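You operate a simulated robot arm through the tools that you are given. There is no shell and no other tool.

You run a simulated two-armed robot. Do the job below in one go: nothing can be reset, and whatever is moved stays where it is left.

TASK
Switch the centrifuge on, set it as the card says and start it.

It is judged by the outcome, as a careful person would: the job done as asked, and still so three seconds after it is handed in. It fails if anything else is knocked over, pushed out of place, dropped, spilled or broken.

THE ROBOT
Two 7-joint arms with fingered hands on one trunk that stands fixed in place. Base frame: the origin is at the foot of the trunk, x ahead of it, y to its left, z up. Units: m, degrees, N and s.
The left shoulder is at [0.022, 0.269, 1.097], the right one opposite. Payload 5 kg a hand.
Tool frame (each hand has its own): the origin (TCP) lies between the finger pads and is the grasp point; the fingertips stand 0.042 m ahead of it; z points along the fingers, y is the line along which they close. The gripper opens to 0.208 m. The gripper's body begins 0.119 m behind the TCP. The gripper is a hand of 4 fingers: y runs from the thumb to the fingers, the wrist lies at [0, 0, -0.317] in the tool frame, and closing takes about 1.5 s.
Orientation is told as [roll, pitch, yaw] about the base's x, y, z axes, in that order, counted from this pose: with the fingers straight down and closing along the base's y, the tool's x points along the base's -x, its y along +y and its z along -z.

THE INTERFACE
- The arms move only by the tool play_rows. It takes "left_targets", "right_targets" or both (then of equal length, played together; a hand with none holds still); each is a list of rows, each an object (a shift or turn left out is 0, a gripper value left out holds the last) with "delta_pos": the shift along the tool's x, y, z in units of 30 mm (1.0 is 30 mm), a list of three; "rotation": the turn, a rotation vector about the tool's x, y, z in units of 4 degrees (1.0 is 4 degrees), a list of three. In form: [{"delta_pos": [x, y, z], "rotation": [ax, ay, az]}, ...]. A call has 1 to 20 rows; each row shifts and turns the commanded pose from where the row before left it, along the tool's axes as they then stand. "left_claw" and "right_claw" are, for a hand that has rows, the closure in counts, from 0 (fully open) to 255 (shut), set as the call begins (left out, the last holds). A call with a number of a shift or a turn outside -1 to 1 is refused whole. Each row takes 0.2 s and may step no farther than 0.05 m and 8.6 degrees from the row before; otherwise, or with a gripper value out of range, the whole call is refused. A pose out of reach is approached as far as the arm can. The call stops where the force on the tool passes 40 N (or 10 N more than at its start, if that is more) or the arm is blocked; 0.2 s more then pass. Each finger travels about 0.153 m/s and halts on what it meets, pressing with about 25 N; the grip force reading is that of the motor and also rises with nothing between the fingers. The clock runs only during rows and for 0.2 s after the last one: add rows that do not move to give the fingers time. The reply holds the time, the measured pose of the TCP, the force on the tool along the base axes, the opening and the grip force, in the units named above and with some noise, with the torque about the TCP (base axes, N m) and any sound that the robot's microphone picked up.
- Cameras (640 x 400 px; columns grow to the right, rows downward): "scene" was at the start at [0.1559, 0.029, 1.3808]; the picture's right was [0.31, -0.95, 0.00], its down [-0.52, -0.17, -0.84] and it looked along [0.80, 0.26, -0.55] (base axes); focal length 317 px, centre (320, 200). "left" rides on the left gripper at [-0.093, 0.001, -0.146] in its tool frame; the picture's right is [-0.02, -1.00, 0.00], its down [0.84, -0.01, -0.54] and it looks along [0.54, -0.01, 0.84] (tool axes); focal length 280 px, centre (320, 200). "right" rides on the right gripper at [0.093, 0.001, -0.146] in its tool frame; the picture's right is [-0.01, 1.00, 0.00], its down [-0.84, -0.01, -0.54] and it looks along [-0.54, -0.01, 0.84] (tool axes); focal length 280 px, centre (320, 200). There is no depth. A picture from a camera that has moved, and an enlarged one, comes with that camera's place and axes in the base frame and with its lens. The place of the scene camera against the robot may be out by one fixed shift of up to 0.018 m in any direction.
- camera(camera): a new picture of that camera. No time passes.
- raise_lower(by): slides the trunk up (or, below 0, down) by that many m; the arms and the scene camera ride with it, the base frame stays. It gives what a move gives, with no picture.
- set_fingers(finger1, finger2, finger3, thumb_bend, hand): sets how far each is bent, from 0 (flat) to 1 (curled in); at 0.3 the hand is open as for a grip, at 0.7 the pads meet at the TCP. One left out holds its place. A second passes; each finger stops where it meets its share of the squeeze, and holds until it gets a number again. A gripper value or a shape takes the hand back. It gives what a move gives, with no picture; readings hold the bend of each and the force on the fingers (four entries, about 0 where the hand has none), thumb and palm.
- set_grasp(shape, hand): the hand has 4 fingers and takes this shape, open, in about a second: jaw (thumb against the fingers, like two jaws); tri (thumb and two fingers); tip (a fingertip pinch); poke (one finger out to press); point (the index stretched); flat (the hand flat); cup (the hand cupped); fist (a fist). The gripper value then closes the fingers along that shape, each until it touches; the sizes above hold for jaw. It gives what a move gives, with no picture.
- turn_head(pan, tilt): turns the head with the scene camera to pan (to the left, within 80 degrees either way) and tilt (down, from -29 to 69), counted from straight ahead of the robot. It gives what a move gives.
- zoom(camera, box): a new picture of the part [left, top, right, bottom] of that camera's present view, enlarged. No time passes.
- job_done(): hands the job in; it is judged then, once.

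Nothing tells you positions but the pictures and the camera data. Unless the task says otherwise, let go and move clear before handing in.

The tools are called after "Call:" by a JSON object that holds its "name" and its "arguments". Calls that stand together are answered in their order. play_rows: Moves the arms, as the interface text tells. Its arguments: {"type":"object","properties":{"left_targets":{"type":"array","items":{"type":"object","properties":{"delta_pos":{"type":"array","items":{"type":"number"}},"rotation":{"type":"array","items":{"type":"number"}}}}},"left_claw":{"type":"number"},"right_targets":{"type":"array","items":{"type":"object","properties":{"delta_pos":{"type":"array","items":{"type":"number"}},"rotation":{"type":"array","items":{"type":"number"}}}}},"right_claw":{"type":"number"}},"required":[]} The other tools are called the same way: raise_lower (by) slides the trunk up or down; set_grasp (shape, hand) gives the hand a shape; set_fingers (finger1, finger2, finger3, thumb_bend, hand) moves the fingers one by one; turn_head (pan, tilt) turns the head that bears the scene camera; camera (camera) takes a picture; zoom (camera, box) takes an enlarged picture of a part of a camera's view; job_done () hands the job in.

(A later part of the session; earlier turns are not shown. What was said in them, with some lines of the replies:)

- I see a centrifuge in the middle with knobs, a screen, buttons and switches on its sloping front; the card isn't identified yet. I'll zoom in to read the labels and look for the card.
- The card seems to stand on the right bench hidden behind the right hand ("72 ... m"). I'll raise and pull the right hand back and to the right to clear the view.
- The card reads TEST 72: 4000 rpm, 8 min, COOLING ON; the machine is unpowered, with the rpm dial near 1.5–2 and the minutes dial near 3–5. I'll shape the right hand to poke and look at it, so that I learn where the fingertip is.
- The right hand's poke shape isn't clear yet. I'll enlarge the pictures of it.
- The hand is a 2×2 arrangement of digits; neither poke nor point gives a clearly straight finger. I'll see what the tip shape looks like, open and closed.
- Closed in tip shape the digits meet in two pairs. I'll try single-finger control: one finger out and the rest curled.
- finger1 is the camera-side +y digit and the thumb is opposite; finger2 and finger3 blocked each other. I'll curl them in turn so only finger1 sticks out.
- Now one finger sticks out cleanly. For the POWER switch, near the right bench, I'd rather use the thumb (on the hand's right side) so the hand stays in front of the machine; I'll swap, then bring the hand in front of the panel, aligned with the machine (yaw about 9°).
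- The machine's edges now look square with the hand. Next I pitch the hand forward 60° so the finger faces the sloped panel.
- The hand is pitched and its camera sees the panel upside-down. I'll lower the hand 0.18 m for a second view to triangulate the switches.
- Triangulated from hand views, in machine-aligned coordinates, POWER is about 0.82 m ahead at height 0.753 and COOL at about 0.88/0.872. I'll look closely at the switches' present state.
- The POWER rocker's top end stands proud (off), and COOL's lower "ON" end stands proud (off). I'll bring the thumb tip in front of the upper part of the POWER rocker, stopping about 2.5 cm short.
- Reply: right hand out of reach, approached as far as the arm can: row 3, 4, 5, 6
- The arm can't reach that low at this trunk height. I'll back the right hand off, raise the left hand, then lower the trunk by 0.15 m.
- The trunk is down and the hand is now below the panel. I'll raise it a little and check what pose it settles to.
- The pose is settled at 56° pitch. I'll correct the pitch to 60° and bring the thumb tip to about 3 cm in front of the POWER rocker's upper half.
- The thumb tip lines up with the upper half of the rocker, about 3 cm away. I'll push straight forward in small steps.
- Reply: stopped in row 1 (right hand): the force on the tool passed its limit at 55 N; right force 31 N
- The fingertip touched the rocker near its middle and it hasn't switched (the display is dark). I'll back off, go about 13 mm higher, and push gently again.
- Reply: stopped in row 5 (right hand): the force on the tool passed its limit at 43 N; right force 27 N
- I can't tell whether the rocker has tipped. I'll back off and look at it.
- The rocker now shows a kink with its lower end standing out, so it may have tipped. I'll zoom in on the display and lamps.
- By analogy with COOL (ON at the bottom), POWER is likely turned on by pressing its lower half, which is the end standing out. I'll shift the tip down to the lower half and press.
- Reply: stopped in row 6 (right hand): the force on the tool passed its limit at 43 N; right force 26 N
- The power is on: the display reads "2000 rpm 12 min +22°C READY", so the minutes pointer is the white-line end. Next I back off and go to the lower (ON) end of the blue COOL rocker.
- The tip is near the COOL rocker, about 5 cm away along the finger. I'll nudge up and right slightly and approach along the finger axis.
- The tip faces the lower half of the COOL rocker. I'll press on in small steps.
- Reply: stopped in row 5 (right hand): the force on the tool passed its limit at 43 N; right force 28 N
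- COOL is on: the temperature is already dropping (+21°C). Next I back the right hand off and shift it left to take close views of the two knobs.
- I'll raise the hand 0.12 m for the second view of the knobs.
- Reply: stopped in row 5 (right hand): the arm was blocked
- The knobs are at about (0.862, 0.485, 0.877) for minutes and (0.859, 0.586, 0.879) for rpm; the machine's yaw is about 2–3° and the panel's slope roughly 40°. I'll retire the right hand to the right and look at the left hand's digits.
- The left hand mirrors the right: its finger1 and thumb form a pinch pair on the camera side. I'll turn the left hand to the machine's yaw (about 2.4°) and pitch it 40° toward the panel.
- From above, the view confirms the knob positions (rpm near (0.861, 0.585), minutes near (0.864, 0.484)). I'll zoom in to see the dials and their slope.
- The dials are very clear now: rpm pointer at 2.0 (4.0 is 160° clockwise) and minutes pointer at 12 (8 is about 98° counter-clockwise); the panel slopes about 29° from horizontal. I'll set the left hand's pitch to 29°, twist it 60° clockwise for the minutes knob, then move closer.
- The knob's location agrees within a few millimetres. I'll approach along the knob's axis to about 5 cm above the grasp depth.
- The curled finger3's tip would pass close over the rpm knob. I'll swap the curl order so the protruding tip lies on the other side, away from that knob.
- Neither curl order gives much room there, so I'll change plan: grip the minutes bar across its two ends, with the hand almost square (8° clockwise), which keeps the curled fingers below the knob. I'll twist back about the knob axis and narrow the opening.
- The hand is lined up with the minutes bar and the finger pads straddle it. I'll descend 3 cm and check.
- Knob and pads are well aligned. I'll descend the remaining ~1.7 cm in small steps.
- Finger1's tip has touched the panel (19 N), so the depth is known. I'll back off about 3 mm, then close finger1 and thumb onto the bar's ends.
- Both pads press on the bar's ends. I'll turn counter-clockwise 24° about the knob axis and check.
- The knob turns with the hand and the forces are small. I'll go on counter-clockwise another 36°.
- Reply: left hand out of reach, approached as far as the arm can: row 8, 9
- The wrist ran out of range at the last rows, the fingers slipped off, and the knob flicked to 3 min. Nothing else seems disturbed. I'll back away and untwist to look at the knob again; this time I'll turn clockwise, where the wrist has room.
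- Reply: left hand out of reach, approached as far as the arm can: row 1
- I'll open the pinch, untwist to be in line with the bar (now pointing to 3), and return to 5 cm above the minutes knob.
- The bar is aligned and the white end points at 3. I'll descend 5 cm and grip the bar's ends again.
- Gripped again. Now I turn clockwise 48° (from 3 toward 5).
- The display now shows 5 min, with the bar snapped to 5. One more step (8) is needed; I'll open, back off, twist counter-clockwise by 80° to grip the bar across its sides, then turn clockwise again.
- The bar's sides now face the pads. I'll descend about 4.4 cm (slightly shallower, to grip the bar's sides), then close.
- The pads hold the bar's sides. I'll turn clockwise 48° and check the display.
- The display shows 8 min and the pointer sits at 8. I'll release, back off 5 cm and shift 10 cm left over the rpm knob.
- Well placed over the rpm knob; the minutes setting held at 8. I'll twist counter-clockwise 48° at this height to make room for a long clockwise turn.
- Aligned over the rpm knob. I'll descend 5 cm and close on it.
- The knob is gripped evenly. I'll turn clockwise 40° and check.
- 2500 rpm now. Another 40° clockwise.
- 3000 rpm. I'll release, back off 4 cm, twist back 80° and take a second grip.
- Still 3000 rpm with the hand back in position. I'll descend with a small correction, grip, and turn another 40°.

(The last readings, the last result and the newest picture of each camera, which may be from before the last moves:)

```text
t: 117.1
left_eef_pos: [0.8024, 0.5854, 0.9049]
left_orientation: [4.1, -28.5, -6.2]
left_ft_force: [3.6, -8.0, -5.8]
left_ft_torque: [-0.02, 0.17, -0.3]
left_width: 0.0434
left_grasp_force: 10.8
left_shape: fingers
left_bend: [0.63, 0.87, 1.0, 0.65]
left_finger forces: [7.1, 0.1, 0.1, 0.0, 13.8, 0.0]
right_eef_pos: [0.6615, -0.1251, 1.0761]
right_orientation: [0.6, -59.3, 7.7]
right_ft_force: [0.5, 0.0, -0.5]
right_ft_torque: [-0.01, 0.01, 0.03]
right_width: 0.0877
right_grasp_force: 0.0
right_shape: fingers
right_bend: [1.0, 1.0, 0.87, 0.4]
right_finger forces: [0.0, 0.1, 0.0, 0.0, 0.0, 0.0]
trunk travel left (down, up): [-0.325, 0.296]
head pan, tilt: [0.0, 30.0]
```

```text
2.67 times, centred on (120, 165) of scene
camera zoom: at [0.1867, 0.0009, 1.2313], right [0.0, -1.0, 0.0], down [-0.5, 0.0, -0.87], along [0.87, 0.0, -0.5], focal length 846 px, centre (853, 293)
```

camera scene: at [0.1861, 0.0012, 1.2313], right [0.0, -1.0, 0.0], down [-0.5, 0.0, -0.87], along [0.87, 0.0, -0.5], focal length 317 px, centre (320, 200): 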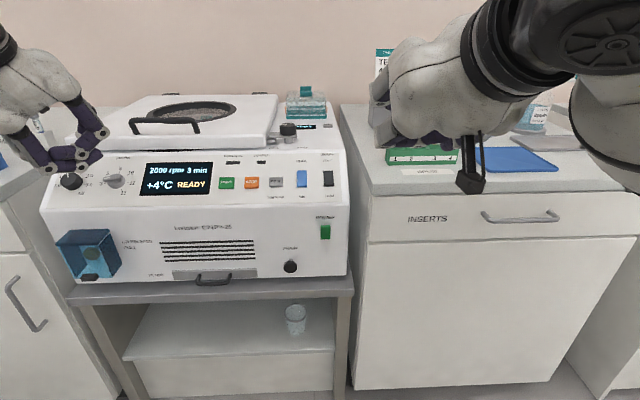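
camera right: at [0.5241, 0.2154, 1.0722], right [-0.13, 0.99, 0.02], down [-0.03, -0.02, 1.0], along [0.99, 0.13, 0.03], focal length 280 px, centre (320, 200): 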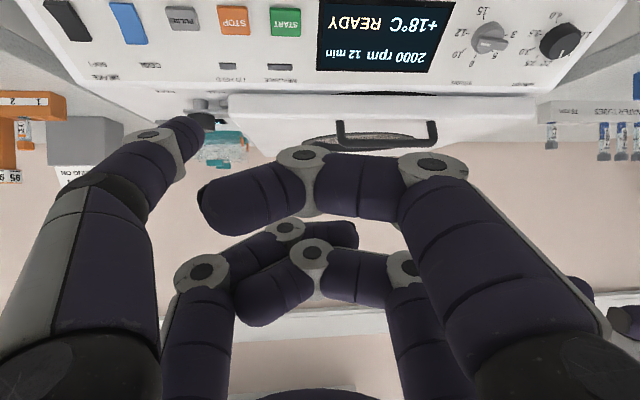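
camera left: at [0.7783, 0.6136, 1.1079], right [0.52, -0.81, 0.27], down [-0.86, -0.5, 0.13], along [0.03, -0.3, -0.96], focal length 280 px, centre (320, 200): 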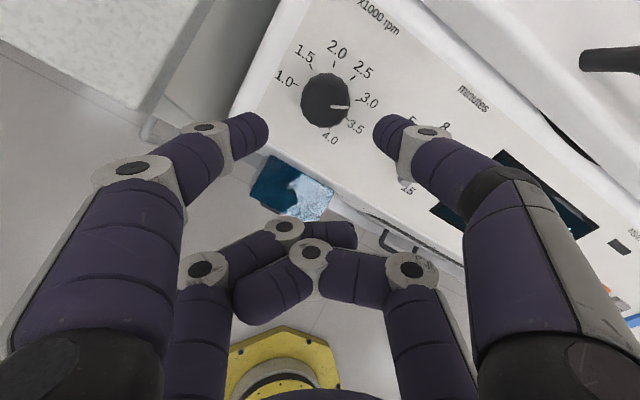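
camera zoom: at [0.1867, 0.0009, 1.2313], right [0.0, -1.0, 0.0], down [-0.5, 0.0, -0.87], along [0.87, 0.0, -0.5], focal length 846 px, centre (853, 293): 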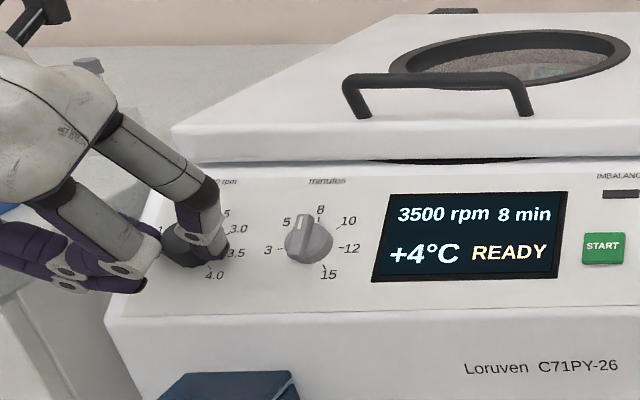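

3500 rpm. Another 40° clockwise should bring it to 4.0.

Call:
{"name": "play_rows", "arguments": {"left_targets": [{"delta_pos": [0, 0.083, 0], "rotation": [0, 0, 1]}, {"delta_pos": [0, 0.083, 0], "rotation": [0, 0, 1]}, {"delta_pos": [0, 0.083, 0], "rotation": [0, 0, 1]}, {"delta_pos": [0, 0.083, 0], "rotation": [0, 0, 1]}, {"delta_pos": [0, 0.083, 0], "rotation": [0, 0, 1]}, {"delta_pos": [0, 0.083, 0], "rotation": [0, 0, 1]}, {"delta_pos": [0, 0.083, 0], "rotation": [0, 0, 1]}, {"delta_pos": [0, 0.083, 0], "rotation": [0, 0, 1]}, {"delta_pos": [0, 0.083, 0], "rotation": [0, 0, 1]}, {"delta_pos": [0, 0.083, 0], "rotation": [0, 0, 1]}]}}

Call:
{"name": "zoom", "arguments": {"camera": "left", "box": [200, 40, 440, 190]}}

Call:
{"name": "zoom", "arguments": {"camera": "scene", "box": [0, 100, 240, 230]}}

```text
t: 119.3
left_eef_pos: [0.81, 0.6076, 0.9102]
left_orientation: [22.1, -19.0, -49.0]
left_ft_force: [-1.2, -4.5, 1.2]
left_ft_torque: [-0.08, 0.0, -0.2]
left_width: 0.0419
left_grasp_force: 10.2
left_shape: fingers
left_bend: [0.63, 0.87, 1.0, 0.66]
left_finger forces: [9.4, 0.1, 0.0, 0.1, 10.8, 0.0]
right_eef_pos: [0.6618, -0.1255, 1.0777]
right_orientation: [0.7, -59.2, 7.8]
right_ft_force: [-0.1, -0.6, 0.0]
right_ft_torque: [0.01, -0.01, 0.02]
right_width: 0.0879
right_grasp_force: 0.0
right_shape: fingers
right_bend: [1.0, 1.0, 0.87, 0.4]
right_finger forces: [0.0, 0.1, 0.1, 0.1, 0.1, 0.0]
trunk travel left (down, up): [-0.325, 0.296]
head pan, tilt: [0.0, 30.0]
```

```text
2.67 times, centred on (320, 115) of left
camera zoom: at [0.7969, 0.5392, 1.068], right [-0.61, -0.71, -0.35], down [-0.79, 0.58, 0.19], along [0.07, 0.4, -0.92], focal length 748 px, centre (320, 427)
```

zoom: 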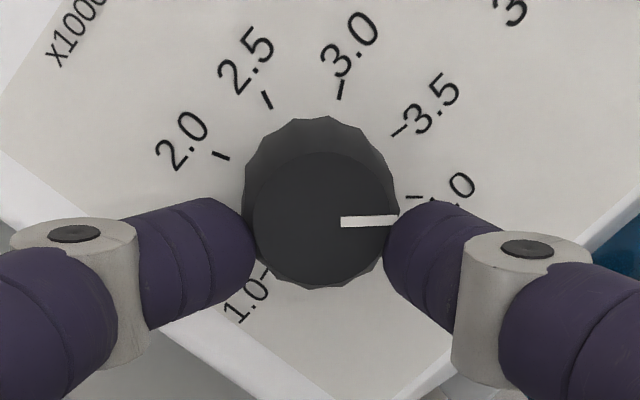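

```text
2.67 times, centred on (120, 165) of scene
camera zoom: at [0.1861, 0.001, 1.2314], right [0.0, -1.0, 0.0], down [-0.5, 0.0, -0.87], along [0.87, 0.0, -0.5], focal length 846 px, centre (853, 293)
```

zoom: 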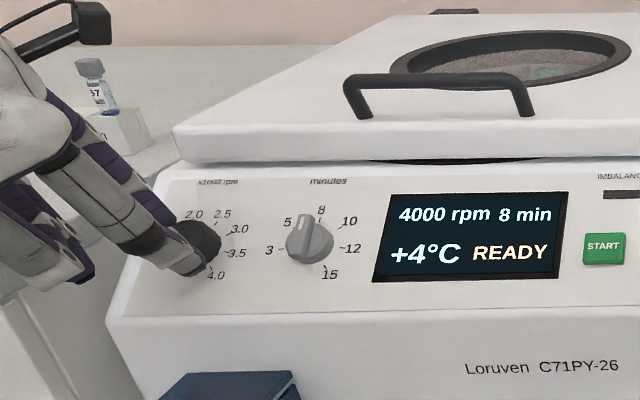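

The display reads "4000 rpm 8 min +4°C READY" and both pointers match. I'll release the knob, back off 10 cm, and untwist; then I'll use the left thumb as the poking finger for START.

Call:
{"name": "set_fingers", "arguments": {"hand": "left", "finger1": 0.57, "thumb_bend": 0.57}}

Call:
{"name": "play_rows", "arguments": {"left_targets": [{"delta_pos": [0, 0, -0.4]}, {"delta_pos": [0, 0, -0.6]}, {"delta_pos": [0, 0, -0.8]}, {"delta_pos": [0, 0, -0.8]}, {"delta_pos": [0, 0, -0.8]}, {"rotation": [0, 0, -0.96]}, {"rotation": [0, 0, -0.96]}, {"rotation": [0, 0, -0.96]}, {"rotation": [0, 0, -0.96]}, {"rotation": [0, 0, -0.96]}, {"rotation": [0, 0, -0.96]}, {"rotation": [0, 0, -0.96]}, {"rotation": [0, 0, -0.96]}, {"rotation": [0, 0, -0.96]}, {"rotation": [0, 0, -0.96]}, {"rotation": [0, 0, -0.96]}, {"rotation": [0, 0, -0.96]}, {}]}}

Call:
{"name": "set_fingers", "arguments": {"hand": "left", "thumb_bend": 0.4}}

Call:
{"name": "set_fingers", "arguments": {"hand": "left", "finger1": 1.0}}

Call:
{"name": "camera", "arguments": {"camera": "left"}}

Call:
{"name": "camera", "arguments": {"camera": "scene"}}

```text
t: 120.3
left_eef_pos: [0.8095, 0.6079, 0.9098]
left_orientation: [22.2, -19.2, -48.9]
left_ft_force: [0.0, -0.8, -0.3]
left_ft_torque: [0.01, -0.01, -0.02]
left_width: 0.0806
left_grasp_force: 0.0
left_shape: fingers
left_bend: [0.56, 0.87, 1.0, 0.56]
left_finger forces: [0.0, 0.0, 0.0, 0.0, 0.0, 0.0]
right_eef_pos: [0.6616, -0.1253, 1.0768]
right_orientation: [0.5, -59.2, 7.8]
right_ft_force: [0.7, 0.4, 0.5]
right_ft_torque: [-0.04, -0.01, 0.0]
right_width: 0.088
right_grasp_force: 0.0
right_shape: fingers
right_bend: [1.0, 1.0, 0.87, 0.4]
right_finger forces: [0.0, 0.0, 0.0, 0.0, 0.0, 0.1]
trunk travel left (down, up): [-0.325, 0.296]
head pan, tilt: [0.0, 30.0]
```

```text
t: 124.1
left_eef_pos: [0.7593, 0.607, 0.9978]
left_orientation: [0.8, -28.9, 0.7]
left_ft_force: [-0.5, -0.3, 0.5]
left_ft_torque: [0.03, 0.0, 0.0]
left_width: 0.0808
left_grasp_force: 0.1
left_shape: fingers
left_bend: [0.56, 0.87, 1.0, 0.56]
left_finger forces: [0.1, 0.0, 0.0, 0.0, 0.0, 0.0]
right_eef_pos: [0.661, -0.1265, 1.0774]
right_orientation: [0.6, -59.2, 7.8]
right_ft_force: [0.0, 0.4, -0.7]
right_ft_torque: [0.0, 0.01, 0.03]
right_width: 0.0881
right_grasp_force: 0.0
right_shape: fingers
right_bend: [1.0, 1.0, 0.87, 0.4]
right_finger forces: [0.0, 0.0, 0.0, 0.0, 0.1, 0.0]
trunk travel left (down, up): [-0.325, 0.296]
head pan, tilt: [0.0, 30.0]
```

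```text
t: 125.1
left_eef_pos: [0.7582, 0.6061, 0.9991]
left_orientation: [0.7, -28.9, 0.8]
left_ft_force: [-0.6, 0.1, 0.2]
left_ft_torque: [0.03, -0.02, -0.03]
left_width: 0.1232
left_grasp_force: 0.1
left_shape: fingers
left_bend: [0.56, 0.87, 1.0, 0.4]
left_finger forces: [0.0, 0.0, 0.0, 0.1, 0.0, 0.0]
right_eef_pos: [0.6616, -0.1261, 1.0773]
right_orientation: [0.6, -59.2, 7.8]
right_ft_force: [-0.1, 0.2, -0.6]
right_ft_torque: [-0.01, 0.03, 0.01]
right_width: 0.0879
right_grasp_force: 0.1
right_shape: fingers
right_bend: [1.0, 1.0, 0.87, 0.4]
right_finger forces: [0.0, 0.0, 0.0, 0.1, 0.0, 0.0]
trunk travel left (down, up): [-0.325, 0.296]
head pan, tilt: [0.0, 30.0]
```

```text
t: 126.1
left_eef_pos: [0.7591, 0.6064, 0.999]
left_orientation: [0.8, -28.8, 0.8]
left_ft_force: [-0.3, 0.2, 0.1]
left_ft_torque: [0.0, 0.01, -0.02]
left_width: 0.0876
left_grasp_force: 0.1
left_shape: fingers
left_bend: [1.0, 0.87, 1.0, 0.4]
left_finger forces: [0.0, 0.1, 0.0, 0.0, 0.0, 0.1]
right_eef_pos: [0.6614, -0.125, 1.0787]
right_orientation: [0.5, -59.2, 7.9]
right_ft_force: [0.1, -0.6, 0.3]
right_ft_torque: [-0.01, 0.01, 0.02]
right_width: 0.0878
right_grasp_force: 0.0
right_shape: fingers
right_bend: [1.0, 1.0, 0.87, 0.4]
right_finger forces: [0.0, 0.0, 0.0, 0.1, 0.1, 0.0]
trunk travel left (down, up): [-0.325, 0.296]
head pan, tilt: [0.0, 30.0]
```

```text
taken
camera left: at [0.7707, 0.6053, 1.1708], right [0.03, -1.0, -0.01], down [-1.0, -0.03, 0.06], along [-0.06, 0.0, -1.0], focal length 280 px, centre (320, 200)
```

left: 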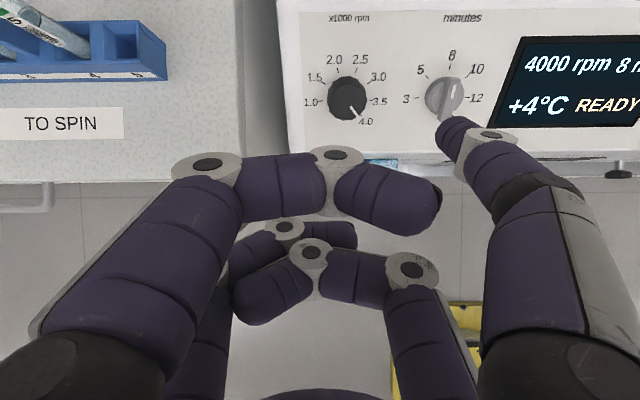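

```text
taken
camera scene: at [0.1863, 0.0012, 1.2314], right [0.0, -1.0, 0.0], down [-0.5, 0.0, -0.87], along [0.87, 0.0, -0.5], focal length 317 px, centre (320, 200)
```

scene: 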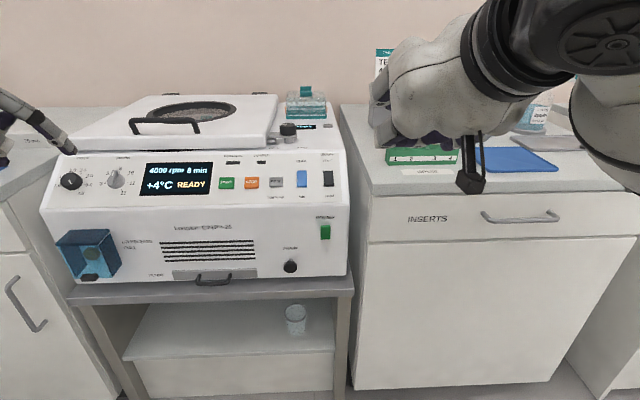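

Both dials are right (4.0 and 8). Now I slide the left hand right, above the panel, so the thumb is over START.

Call:
{"name": "play_rows", "arguments": {"left_targets": [{"delta_pos": [0, -0.98, 0]}, {"delta_pos": [0, -0.98, 0]}, {"delta_pos": [0, -0.98, 0]}, {"delta_pos": [0, -0.98, 0]}, {"delta_pos": [0, -0.98, 0]}, {"delta_pos": [0, -0.98, 0]}, {"delta_pos": [0, -0.98, 0]}, {"delta_pos": [0, -0.98, 0]}, {"delta_pos": [0, -0.98, 0]}, {"delta_pos": [0, -0.98, 0]}, {}]}}

Call:
{"name": "camera", "arguments": {"camera": "left"}}

Call:
{"name": "camera", "arguments": {"camera": "scene"}}

```text
t: 128.5
left_eef_pos: [0.765, 0.3112, 0.9954]
left_orientation: [0.8, -28.9, 0.8]
left_ft_force: [0.4, -1.0, 0.8]
left_ft_torque: [0.03, 0.03, 0.0]
left_width: 0.0879
left_grasp_force: 0.1
left_shape: fingers
left_bend: [1.0, 0.87, 1.0, 0.4]
left_finger forces: [0.0, 0.0, 0.0, 0.0, 0.0, 0.1]
right_eef_pos: [0.6617, -0.1253, 1.0769]
right_orientation: [0.6, -59.2, 7.8]
right_ft_force: [0.5, -0.6, -0.1]
right_ft_torque: [0.02, -0.03, 0.05]
right_width: 0.0879
right_grasp_force: 0.0
right_shape: fingers
right_bend: [1.0, 1.0, 0.87, 0.4]
right_finger forces: [0.0, 0.0, 0.0, 0.0, 0.0, 0.1]
trunk travel left (down, up): [-0.325, 0.296]
head pan, tilt: [0.0, 30.0]
```

```text
taken
camera left: at [0.776, 0.3115, 1.1677], right [0.03, -1.0, -0.01], down [-1.0, -0.03, 0.06], along [-0.06, 0.0, -1.0], focal length 280 px, centre (320, 200)
```

left: 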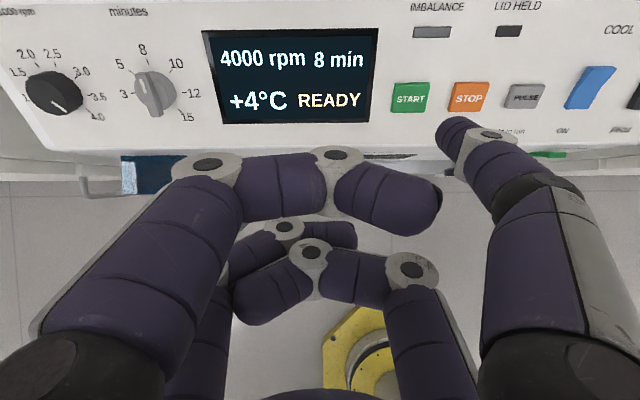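

```text
taken
camera scene: at [0.1864, 0.001, 1.2314], right [0.0, -1.0, 0.0], down [-0.5, 0.0, -0.87], along [0.87, 0.0, -0.5], focal length 317 px, centre (320, 200)
```

scene: 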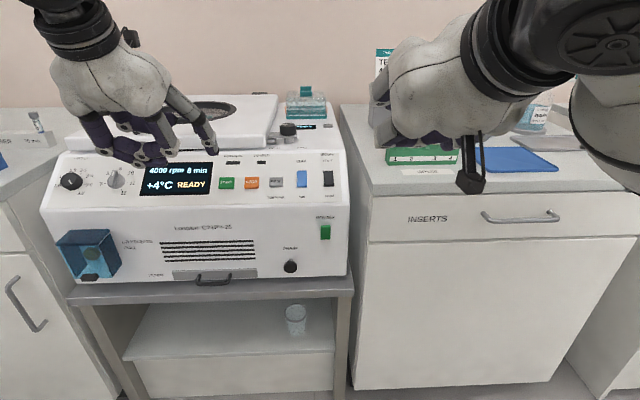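

START is about 10 cm below the thumb tip along the finger axis. I'll descend 7.5 cm with a small lateral correction and check.

Call:
{"name": "play_rows", "arguments": {"left_targets": [{"delta_pos": [0.12, -0.13, 0.7]}, {"delta_pos": [0, 0, 0.7]}, {"delta_pos": [0, 0, 0.6]}, {"delta_pos": [0, 0, 0.5]}, {}]}}

Call:
{"name": "camera", "arguments": {"camera": "left"}}

Call:
{"name": "zoom", "arguments": {"camera": "left", "box": [360, 40, 560, 180]}}

Call:
{"name": "zoom", "arguments": {"camera": "scene", "box": [120, 120, 320, 240]}}

```text
t: 129.7
left_eef_pos: [0.798, 0.3107, 0.9276]
left_orientation: [0.8, -29.0, 0.9]
left_ft_force: [0.2, -1.1, 0.2]
left_ft_torque: [0.0, -0.01, 0.0]
left_width: 0.0881
left_grasp_force: 0.1
left_shape: fingers
left_bend: [1.0, 0.87, 1.0, 0.4]
left_finger forces: [0.1, 0.0, 0.0, 0.0, 0.1, 0.0]
right_eef_pos: [0.6626, -0.1248, 1.0776]
right_orientation: [0.5, -59.1, 7.8]
right_ft_force: [0.9, 0.6, -0.1]
right_ft_torque: [-0.01, 0.0, 0.01]
right_width: 0.088
right_grasp_force: 0.1
right_shape: fingers
right_bend: [1.0, 1.0, 0.87, 0.4]
right_finger forces: [0.0, 0.0, 0.1, 0.0, 0.0, 0.0]
trunk travel left (down, up): [-0.325, 0.296]
head pan, tilt: [0.0, 30.0]
```

```text
taken
camera left: at [0.8097, 0.309, 1.1003], right [0.03, -1.0, 0.0], down [-1.0, -0.03, 0.06], along [-0.06, 0.0, -1.0], focal length 280 px, centre (320, 200)
```

left: 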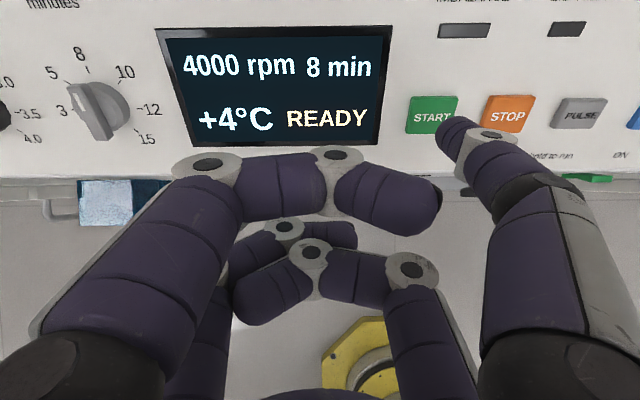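

```text
2.86 times, centred on (460, 110) of left
camera zoom: at [0.8097, 0.309, 1.1003], right [0.03, -1.0, 0.0], down [-1.0, -0.03, 0.06], along [-0.06, 0.0, -1.0], focal length 801 px, centre (-80, 457)
```

zoom: 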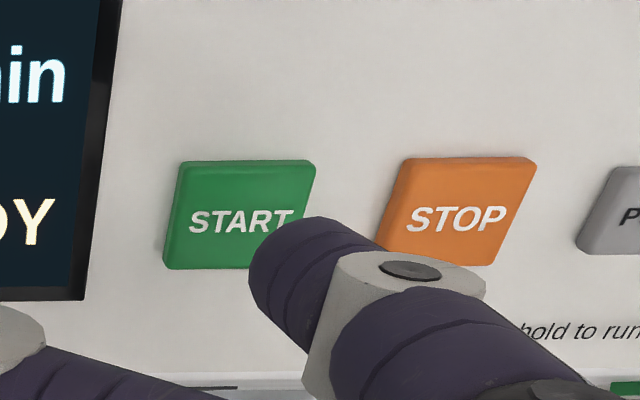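

```text
3.20 times, centred on (220, 180) of scene
camera zoom: at [0.1863, 0.0012, 1.2315], right [0.0, -1.0, 0.0], down [-0.5, 0.0, -0.87], along [0.87, 0.0, -0.5], focal length 1015 px, centre (640, 264)
```

zoom: 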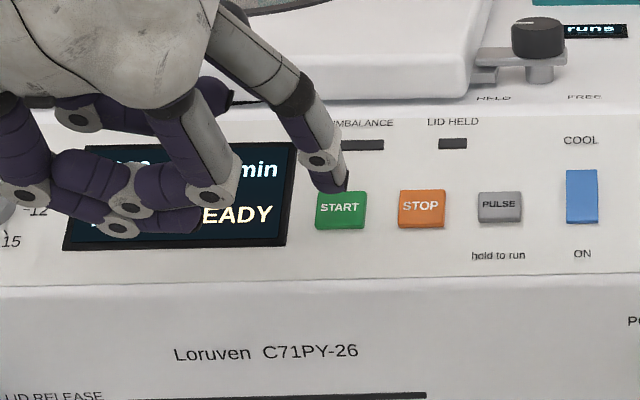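

The tip will meet START squarely. I'll continue along the finger axis in small steps and press.

Call:
{"name": "play_rows", "arguments": {"left_targets": [{"delta_pos": [0, 0, 0.4]}, {"delta_pos": [0, 0, 0.15]}, {"delta_pos": [0, 0, 0.1]}, {"delta_pos": [0, 0, 0.1]}, {"delta_pos": [0, 0, 0.1]}, {"delta_pos": [0, 0, 0.1]}]}}

Call:
{"name": "zoom", "arguments": {"camera": "left", "box": [360, 40, 560, 180]}}

Call:
{"name": "zoom", "arguments": {"camera": "scene", "box": [120, 120, 320, 240]}}

Call:
{"name": "camera", "arguments": {"camera": "left"}}

```text
t: 131.1
left_eef_pos: [0.8125, 0.3107, 0.9031]
left_orientation: [0.9, -28.9, 0.7]
left_ft_force: [-1.2, 0.4, 1.2]
left_ft_torque: [-0.09, -0.02, -0.09]
left_width: 0.088
left_grasp_force: 0.7
left_shape: fingers
left_bend: [1.0, 0.87, 1.0, 0.4]
left_finger forces: [0.0, 0.1, 0.1, 0.1, 1.2, 0.0]
right_eef_pos: [0.6613, -0.1263, 1.0769]
right_orientation: [0.7, -59.2, 7.7]
right_ft_force: [0.3, -0.4, 1.0]
right_ft_torque: [0.01, -0.01, -0.04]
right_width: 0.0882
right_grasp_force: 0.1
right_shape: fingers
right_bend: [1.0, 1.0, 0.87, 0.4]
right_finger forces: [0.1, 0.0, 0.0, 0.0, 0.0, 0.1]
trunk travel left (down, up): [-0.325, 0.296]
head pan, tilt: [0.0, 30.0]
```

```text
2.86 times, centred on (460, 110) of left
camera zoom: at [0.8245, 0.3098, 1.0754], right [0.03, -1.0, 0.0], down [-1.0, -0.03, 0.06], along [-0.06, 0.0, -1.0], focal length 801 px, centre (-80, 457)
```

zoom: 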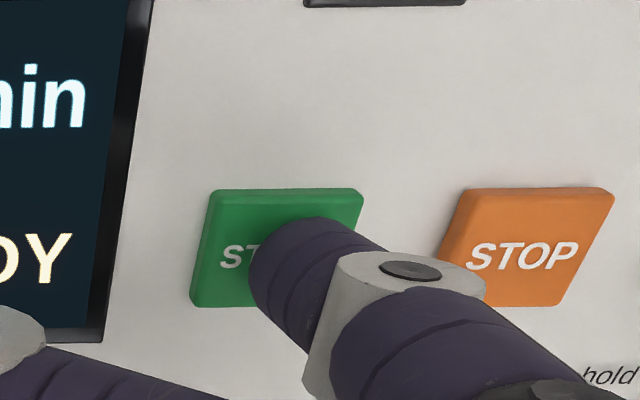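

```text
3.20 times, centred on (220, 180) of scene
camera zoom: at [0.1862, 0.0012, 1.2314], right [0.0, -1.0, 0.0], down [-0.5, 0.0, -0.87], along [0.87, 0.0, -0.5], focal length 1015 px, centre (640, 264)
```

zoom: 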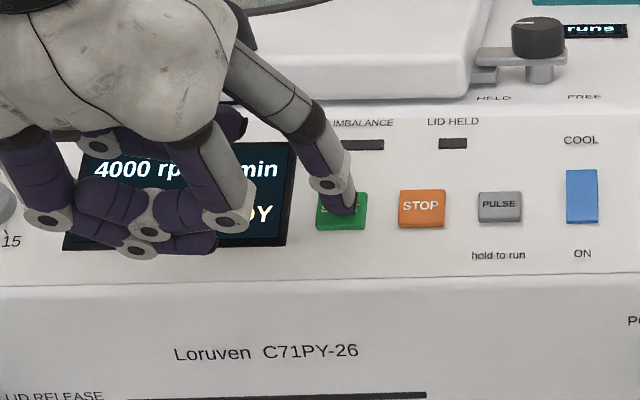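

```text
taken
camera left: at [0.8245, 0.3098, 1.0754], right [0.03, -1.0, 0.0], down [-1.0, -0.03, 0.06], along [-0.06, 0.0, -1.0], focal length 280 px, centre (320, 200)
```

left: 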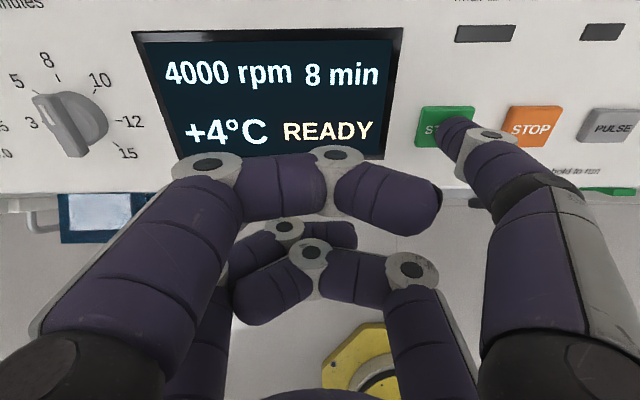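

The thumb has just touched START (about 1 N). I'll press on a few more millimetres.

Call:
{"name": "play_rows", "arguments": {"left_targets": [{"delta_pos": [0, 0, 0.08]}, {"delta_pos": [0, 0, 0.08]}, {"delta_pos": [0, 0, 0.08]}, {"delta_pos": [0, 0, 0.08]}]}}

Call:
{"name": "camera", "arguments": {"camera": "left"}}

```text
t: 132.1
left_eef_pos: [0.8154, 0.311, 0.8977]
left_orientation: [0.6, -29.2, 0.9]
left_ft_force: [-10.6, 4.9, 17.7]
left_ft_torque: [-1.64, -0.8, -0.83]
left_width: 0.0877
left_grasp_force: 10.8
left_shape: fingers
left_bend: [1.0, 0.87, 1.0, 0.4]
left_finger forces: [0.0, 0.0, 0.0, 0.2, 20.8, 0.1]
right_eef_pos: [0.6606, -0.1257, 1.079]
right_orientation: [0.7, -59.2, 7.8]
right_ft_force: [0.1, -0.2, 0.0]
right_ft_torque: [0.02, 0.02, 0.01]
right_width: 0.0881
right_grasp_force: 0.1
right_shape: fingers
right_bend: [1.0, 1.0, 0.87, 0.4]
right_finger forces: [0.1, 0.0, 0.0, 0.1, 0.0, 0.1]
trunk travel left (down, up): [-0.325, 0.296]
head pan, tilt: [0.0, 30.0]
heard: click
```

```text
taken
camera left: at [0.827, 0.3098, 1.0699], right [0.03, -1.0, 0.0], down [-1.0, -0.03, 0.06], along [-0.06, 0.0, -1.0], focal length 280 px, centre (320, 200)
```

left: 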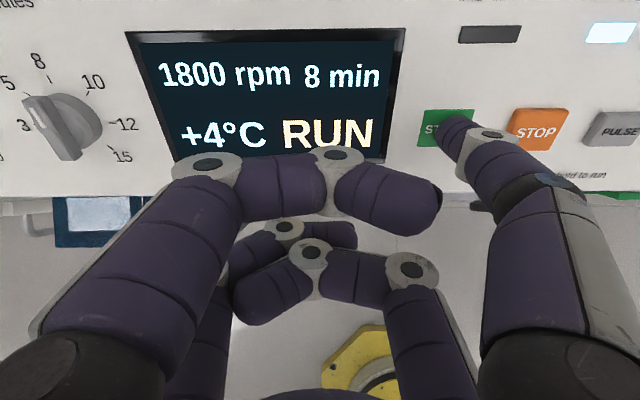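

It clicked: the display shows RUN with the speed climbing, and the LID HELD lamp is lit. I'll back the left hand away from the panel and watch it spin up.

Call:
{"name": "play_rows", "arguments": {"left_targets": [{"delta_pos": [0, 0, -0.4]}, {"delta_pos": [0, 0, -0.7]}, {"delta_pos": [0, 0, -0.9]}, {"delta_pos": [0, 0, -1]}, {"delta_pos": [0, 0, -1]}, {"delta_pos": [0.5, 0.3, -0.8]}, {"delta_pos": [0.7, 0.5, -0.5]}, {"delta_pos": [0.7, 0.5, -0.5]}, {"delta_pos": [0.7, 0.5, -0.5]}, {}]}}

Call:
{"name": "camera", "arguments": {"camera": "scene"}}

Call:
{"name": "zoom", "arguments": {"camera": "scene", "box": [40, 80, 360, 300]}}

```text
t: 134.3
left_eef_pos: [0.6568, 0.3597, 1.021]
left_orientation: [0.9, -28.9, 0.7]
left_ft_force: [-1.2, -0.4, -0.1]
left_ft_torque: [0.0, -0.04, 0.04]
left_width: 0.0879
left_grasp_force: 0.0
left_shape: fingers
left_bend: [1.0, 0.87, 1.0, 0.4]
left_finger forces: [0.0, 0.1, 0.1, 0.0, 0.1, 0.0]
right_eef_pos: [0.6628, -0.126, 1.0773]
right_orientation: [0.5, -59.2, 7.8]
right_ft_force: [-0.5, 0.1, -0.1]
right_ft_torque: [0.01, -0.01, -0.01]
right_width: 0.0877
right_grasp_force: 0.0
right_shape: fingers
right_bend: [1.0, 1.0, 0.87, 0.4]
right_finger forces: [0.1, 0.0, 0.0, 0.0, 0.1, 0.1]
trunk travel left (down, up): [-0.325, 0.296]
head pan, tilt: [0.0, 30.0]
```

```text
taken
camera scene: at [0.186, 0.0013, 1.2313], right [0.0, -1.0, 0.0], down [-0.5, 0.0, -0.87], along [0.87, 0.0, -0.5], focal length 317 px, centre (320, 200)
```

scene: 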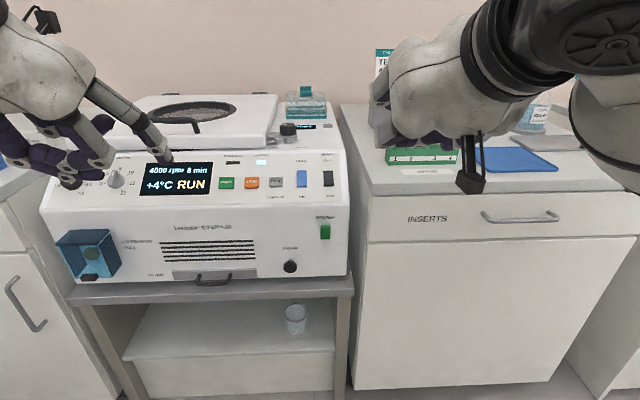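

```text
1.82 times, centred on (200, 190) of scene
camera zoom: at [0.186, 0.0013, 1.2313], right [0.0, -1.0, 0.0], down [-0.5, 0.0, -0.87], along [0.87, 0.0, -0.5], focal length 577 px, centre (538, 218)
```

zoom: 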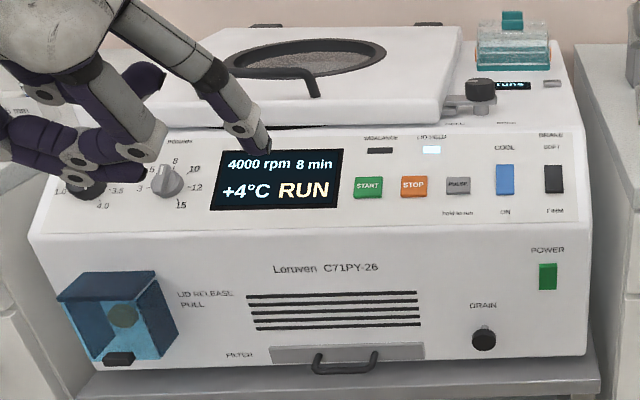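

It is running at 4000 rpm, 8 min, +4 °C. I'll wait a few seconds clear of the machine and check that it keeps running and that nothing was disturbed.

Call:
{"name": "play_rows", "arguments": {"left_targets": [{"delta_pos": [0, 0, -0.5]}, {"delta_pos": [0, 0, -0.5]}, {}, {}, {}, {}, {}, {}, {}, {}, {}, {}, {}, {}, {}, {}, {}, {}, {}, {}]}}

Call:
{"name": "zoom", "arguments": {"camera": "scene", "box": [40, 80, 360, 300]}}

Call:
{"name": "turn_head", "arguments": {"pan": 25, "tilt": 25}}

Call:
{"name": "camera", "arguments": {"camera": "scene"}}

Call:
{"name": "turn_head", "arguments": {"pan": -25, "tilt": 25}}

Call:
{"name": "camera", "arguments": {"camera": "scene"}}

```text
t: 138.5
left_eef_pos: [0.642, 0.3598, 1.0469]
left_orientation: [0.8, -28.9, 0.7]
left_ft_force: [0.4, 0.6, 0.3]
left_ft_torque: [0.0, 0.01, 0.04]
left_width: 0.0879
left_grasp_force: 0.1
left_shape: fingers
left_bend: [1.0, 0.87, 1.0, 0.4]
left_finger forces: [0.0, 0.1, 0.0, 0.0, 0.1, 0.0]
right_eef_pos: [0.6625, -0.1262, 1.0762]
right_orientation: [0.6, -59.2, 7.8]
right_ft_force: [0.0, 0.5, 0.6]
right_ft_torque: [0.02, -0.01, -0.01]
right_width: 0.088
right_grasp_force: 0.0
right_shape: fingers
right_bend: [1.0, 1.0, 0.87, 0.4]
right_finger forces: [0.0, 0.1, 0.0, 0.0, 0.1, 0.0]
trunk travel left (down, up): [-0.325, 0.296]
head pan, tilt: [0.0, 30.0]
```

```text
1.82 times, centred on (200, 190) of scene
camera zoom: at [0.1863, 0.0012, 1.2314], right [0.0, -1.0, 0.0], down [-0.5, 0.0, -0.87], along [0.87, 0.0, -0.5], focal length 577 px, centre (538, 218)
```

zoom: 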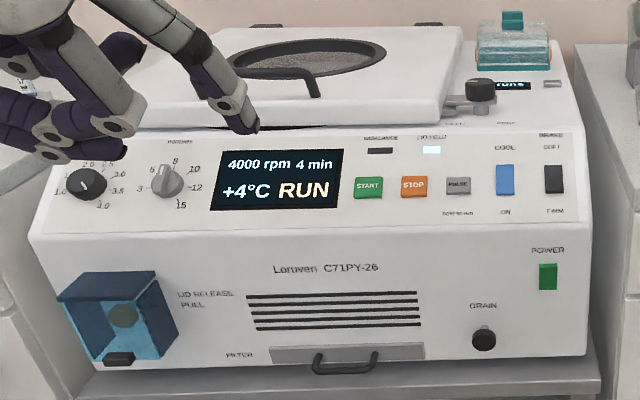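

```text
t: 139.4
left_eef_pos: [0.6419, 0.3594, 1.048]
left_orientation: [0.8, -28.9, 0.8]
left_ft_force: [0.0, 0.3, -1.2]
left_ft_torque: [0.04, -0.01, 0.0]
left_width: 0.088
left_grasp_force: 0.0
left_shape: fingers
left_bend: [1.0, 0.87, 1.0, 0.4]
left_finger forces: [0.0, 0.1, 0.0, 0.1, 0.0, 0.1]
right_eef_pos: [0.6626, -0.1253, 1.0772]
right_orientation: [0.5, -59.3, 7.8]
right_ft_force: [0.2, -0.6, -0.6]
right_ft_torque: [0.02, 0.04, 0.02]
right_width: 0.0881
right_grasp_force: 0.1
right_shape: fingers
right_bend: [1.0, 1.0, 0.87, 0.4]
right_finger forces: [0.0, 0.0, 0.0, 0.0, 0.1, 0.0]
trunk travel left (down, up): [-0.325, 0.296]
head pan, tilt: [25.0, 25.0]
```

```text
taken
camera scene: at [0.1794, 0.0401, 1.2393], right [0.42, -0.91, 0.0], down [-0.38, -0.18, -0.91], along [0.82, 0.38, -0.42], focal length 317 px, centre (320, 200)
```

scene: 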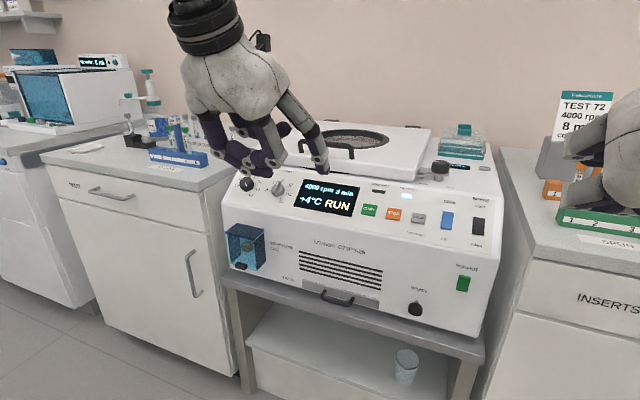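

```text
t: 140.6
left_eef_pos: [0.6427, 0.3589, 1.0478]
left_orientation: [0.8, -28.8, 0.8]
left_ft_force: [-0.2, -0.5, -0.8]
left_ft_torque: [0.02, -0.01, 0.0]
left_width: 0.0876
left_grasp_force: 0.0
left_shape: fingers
left_bend: [1.0, 0.87, 1.0, 0.4]
left_finger forces: [0.0, 0.0, 0.1, 0.1, 0.0, 0.0]
right_eef_pos: [0.6616, -0.1246, 1.0767]
right_orientation: [0.6, -59.1, 7.8]
right_ft_force: [0.0, 0.2, 0.4]
right_ft_torque: [-0.02, 0.0, 0.0]
right_width: 0.0881
right_grasp_force: 0.0
right_shape: fingers
right_bend: [1.0, 1.0, 0.87, 0.4]
right_finger forces: [0.1, 0.1, 0.0, 0.0, 0.0, 0.0]
trunk travel left (down, up): [-0.325, 0.296]
head pan, tilt: [-25.0, 25.0]
```

```text
taken
camera scene: at [0.1794, -0.0377, 1.2394], right [-0.42, -0.91, 0.0], down [-0.38, 0.18, -0.91], along [0.82, -0.38, -0.42], focal length 317 px, centre (320, 200)
```

scene: 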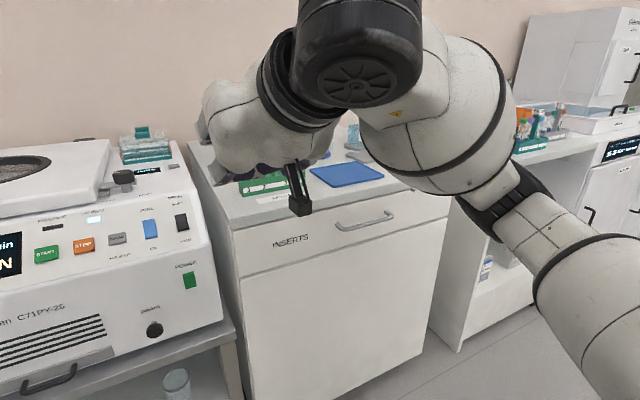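

The run's clock is fast (about a minute per second). I'll check the display once more now.

Call:
{"name": "zoom", "arguments": {"camera": "left", "box": [160, 0, 640, 200]}}

Call:
{"name": "zoom", "arguments": {"camera": "scene", "box": [0, 120, 240, 300]}}

```text
1.33 times, centred on (400, 100) of left
camera zoom: at [0.654, 0.3579, 1.22], right [0.03, -1.0, -0.01], down [-1.0, -0.03, 0.06], along [-0.06, 0.0, -1.0], focal length 374 px, centre (213, 333)
```

zoom: 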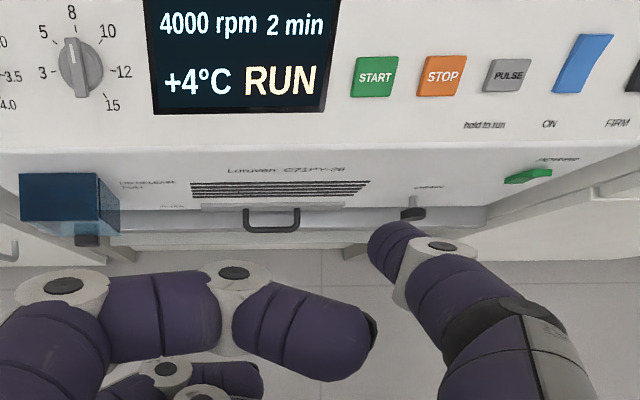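

```text
2.22 times, centred on (120, 210) of scene
camera zoom: at [0.1794, -0.0377, 1.2394], right [-0.42, -0.91, 0.0], down [-0.38, 0.18, -0.91], along [0.82, -0.38, -0.42], focal length 705 px, centre (764, 178)
```

zoom: 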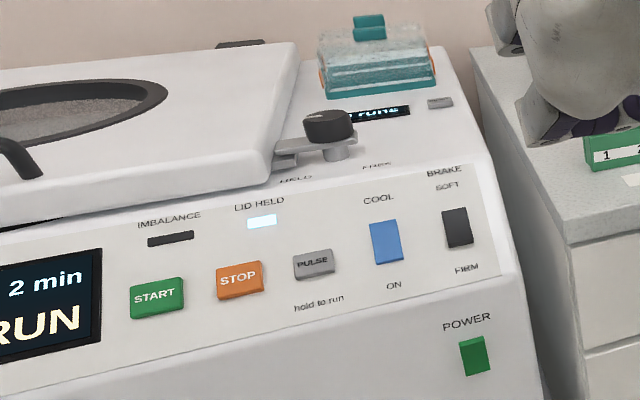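

The centrifuge is on, cooled to +4 °C and running at 4000 rpm on the 8-minute setting, with the lid held. Both hands are clear and nothing else looks moved, so I'm handing in.

Call:
{"name": "job_done", "arguments": {}}

```text
The job is handed in.
```

The centrifuge is on and was started at the card's settings for TEST 72: 4000 rpm, 8 min, cooling on. At hand-in the display read RUN at 4000 rpm, +4 °C, with the LID HELD lamp lit. Both hands were clear, and nothing else looked moved.

- **Run timer:** it counts down roughly one minute per second here. It showed 2 min left at hand-in, so the run has probably finished by now.
- **Minutes dial:** while I was turning it, my fingers slipped and the dial jumped to 3 min. I turned it back to 8 before pressing START.
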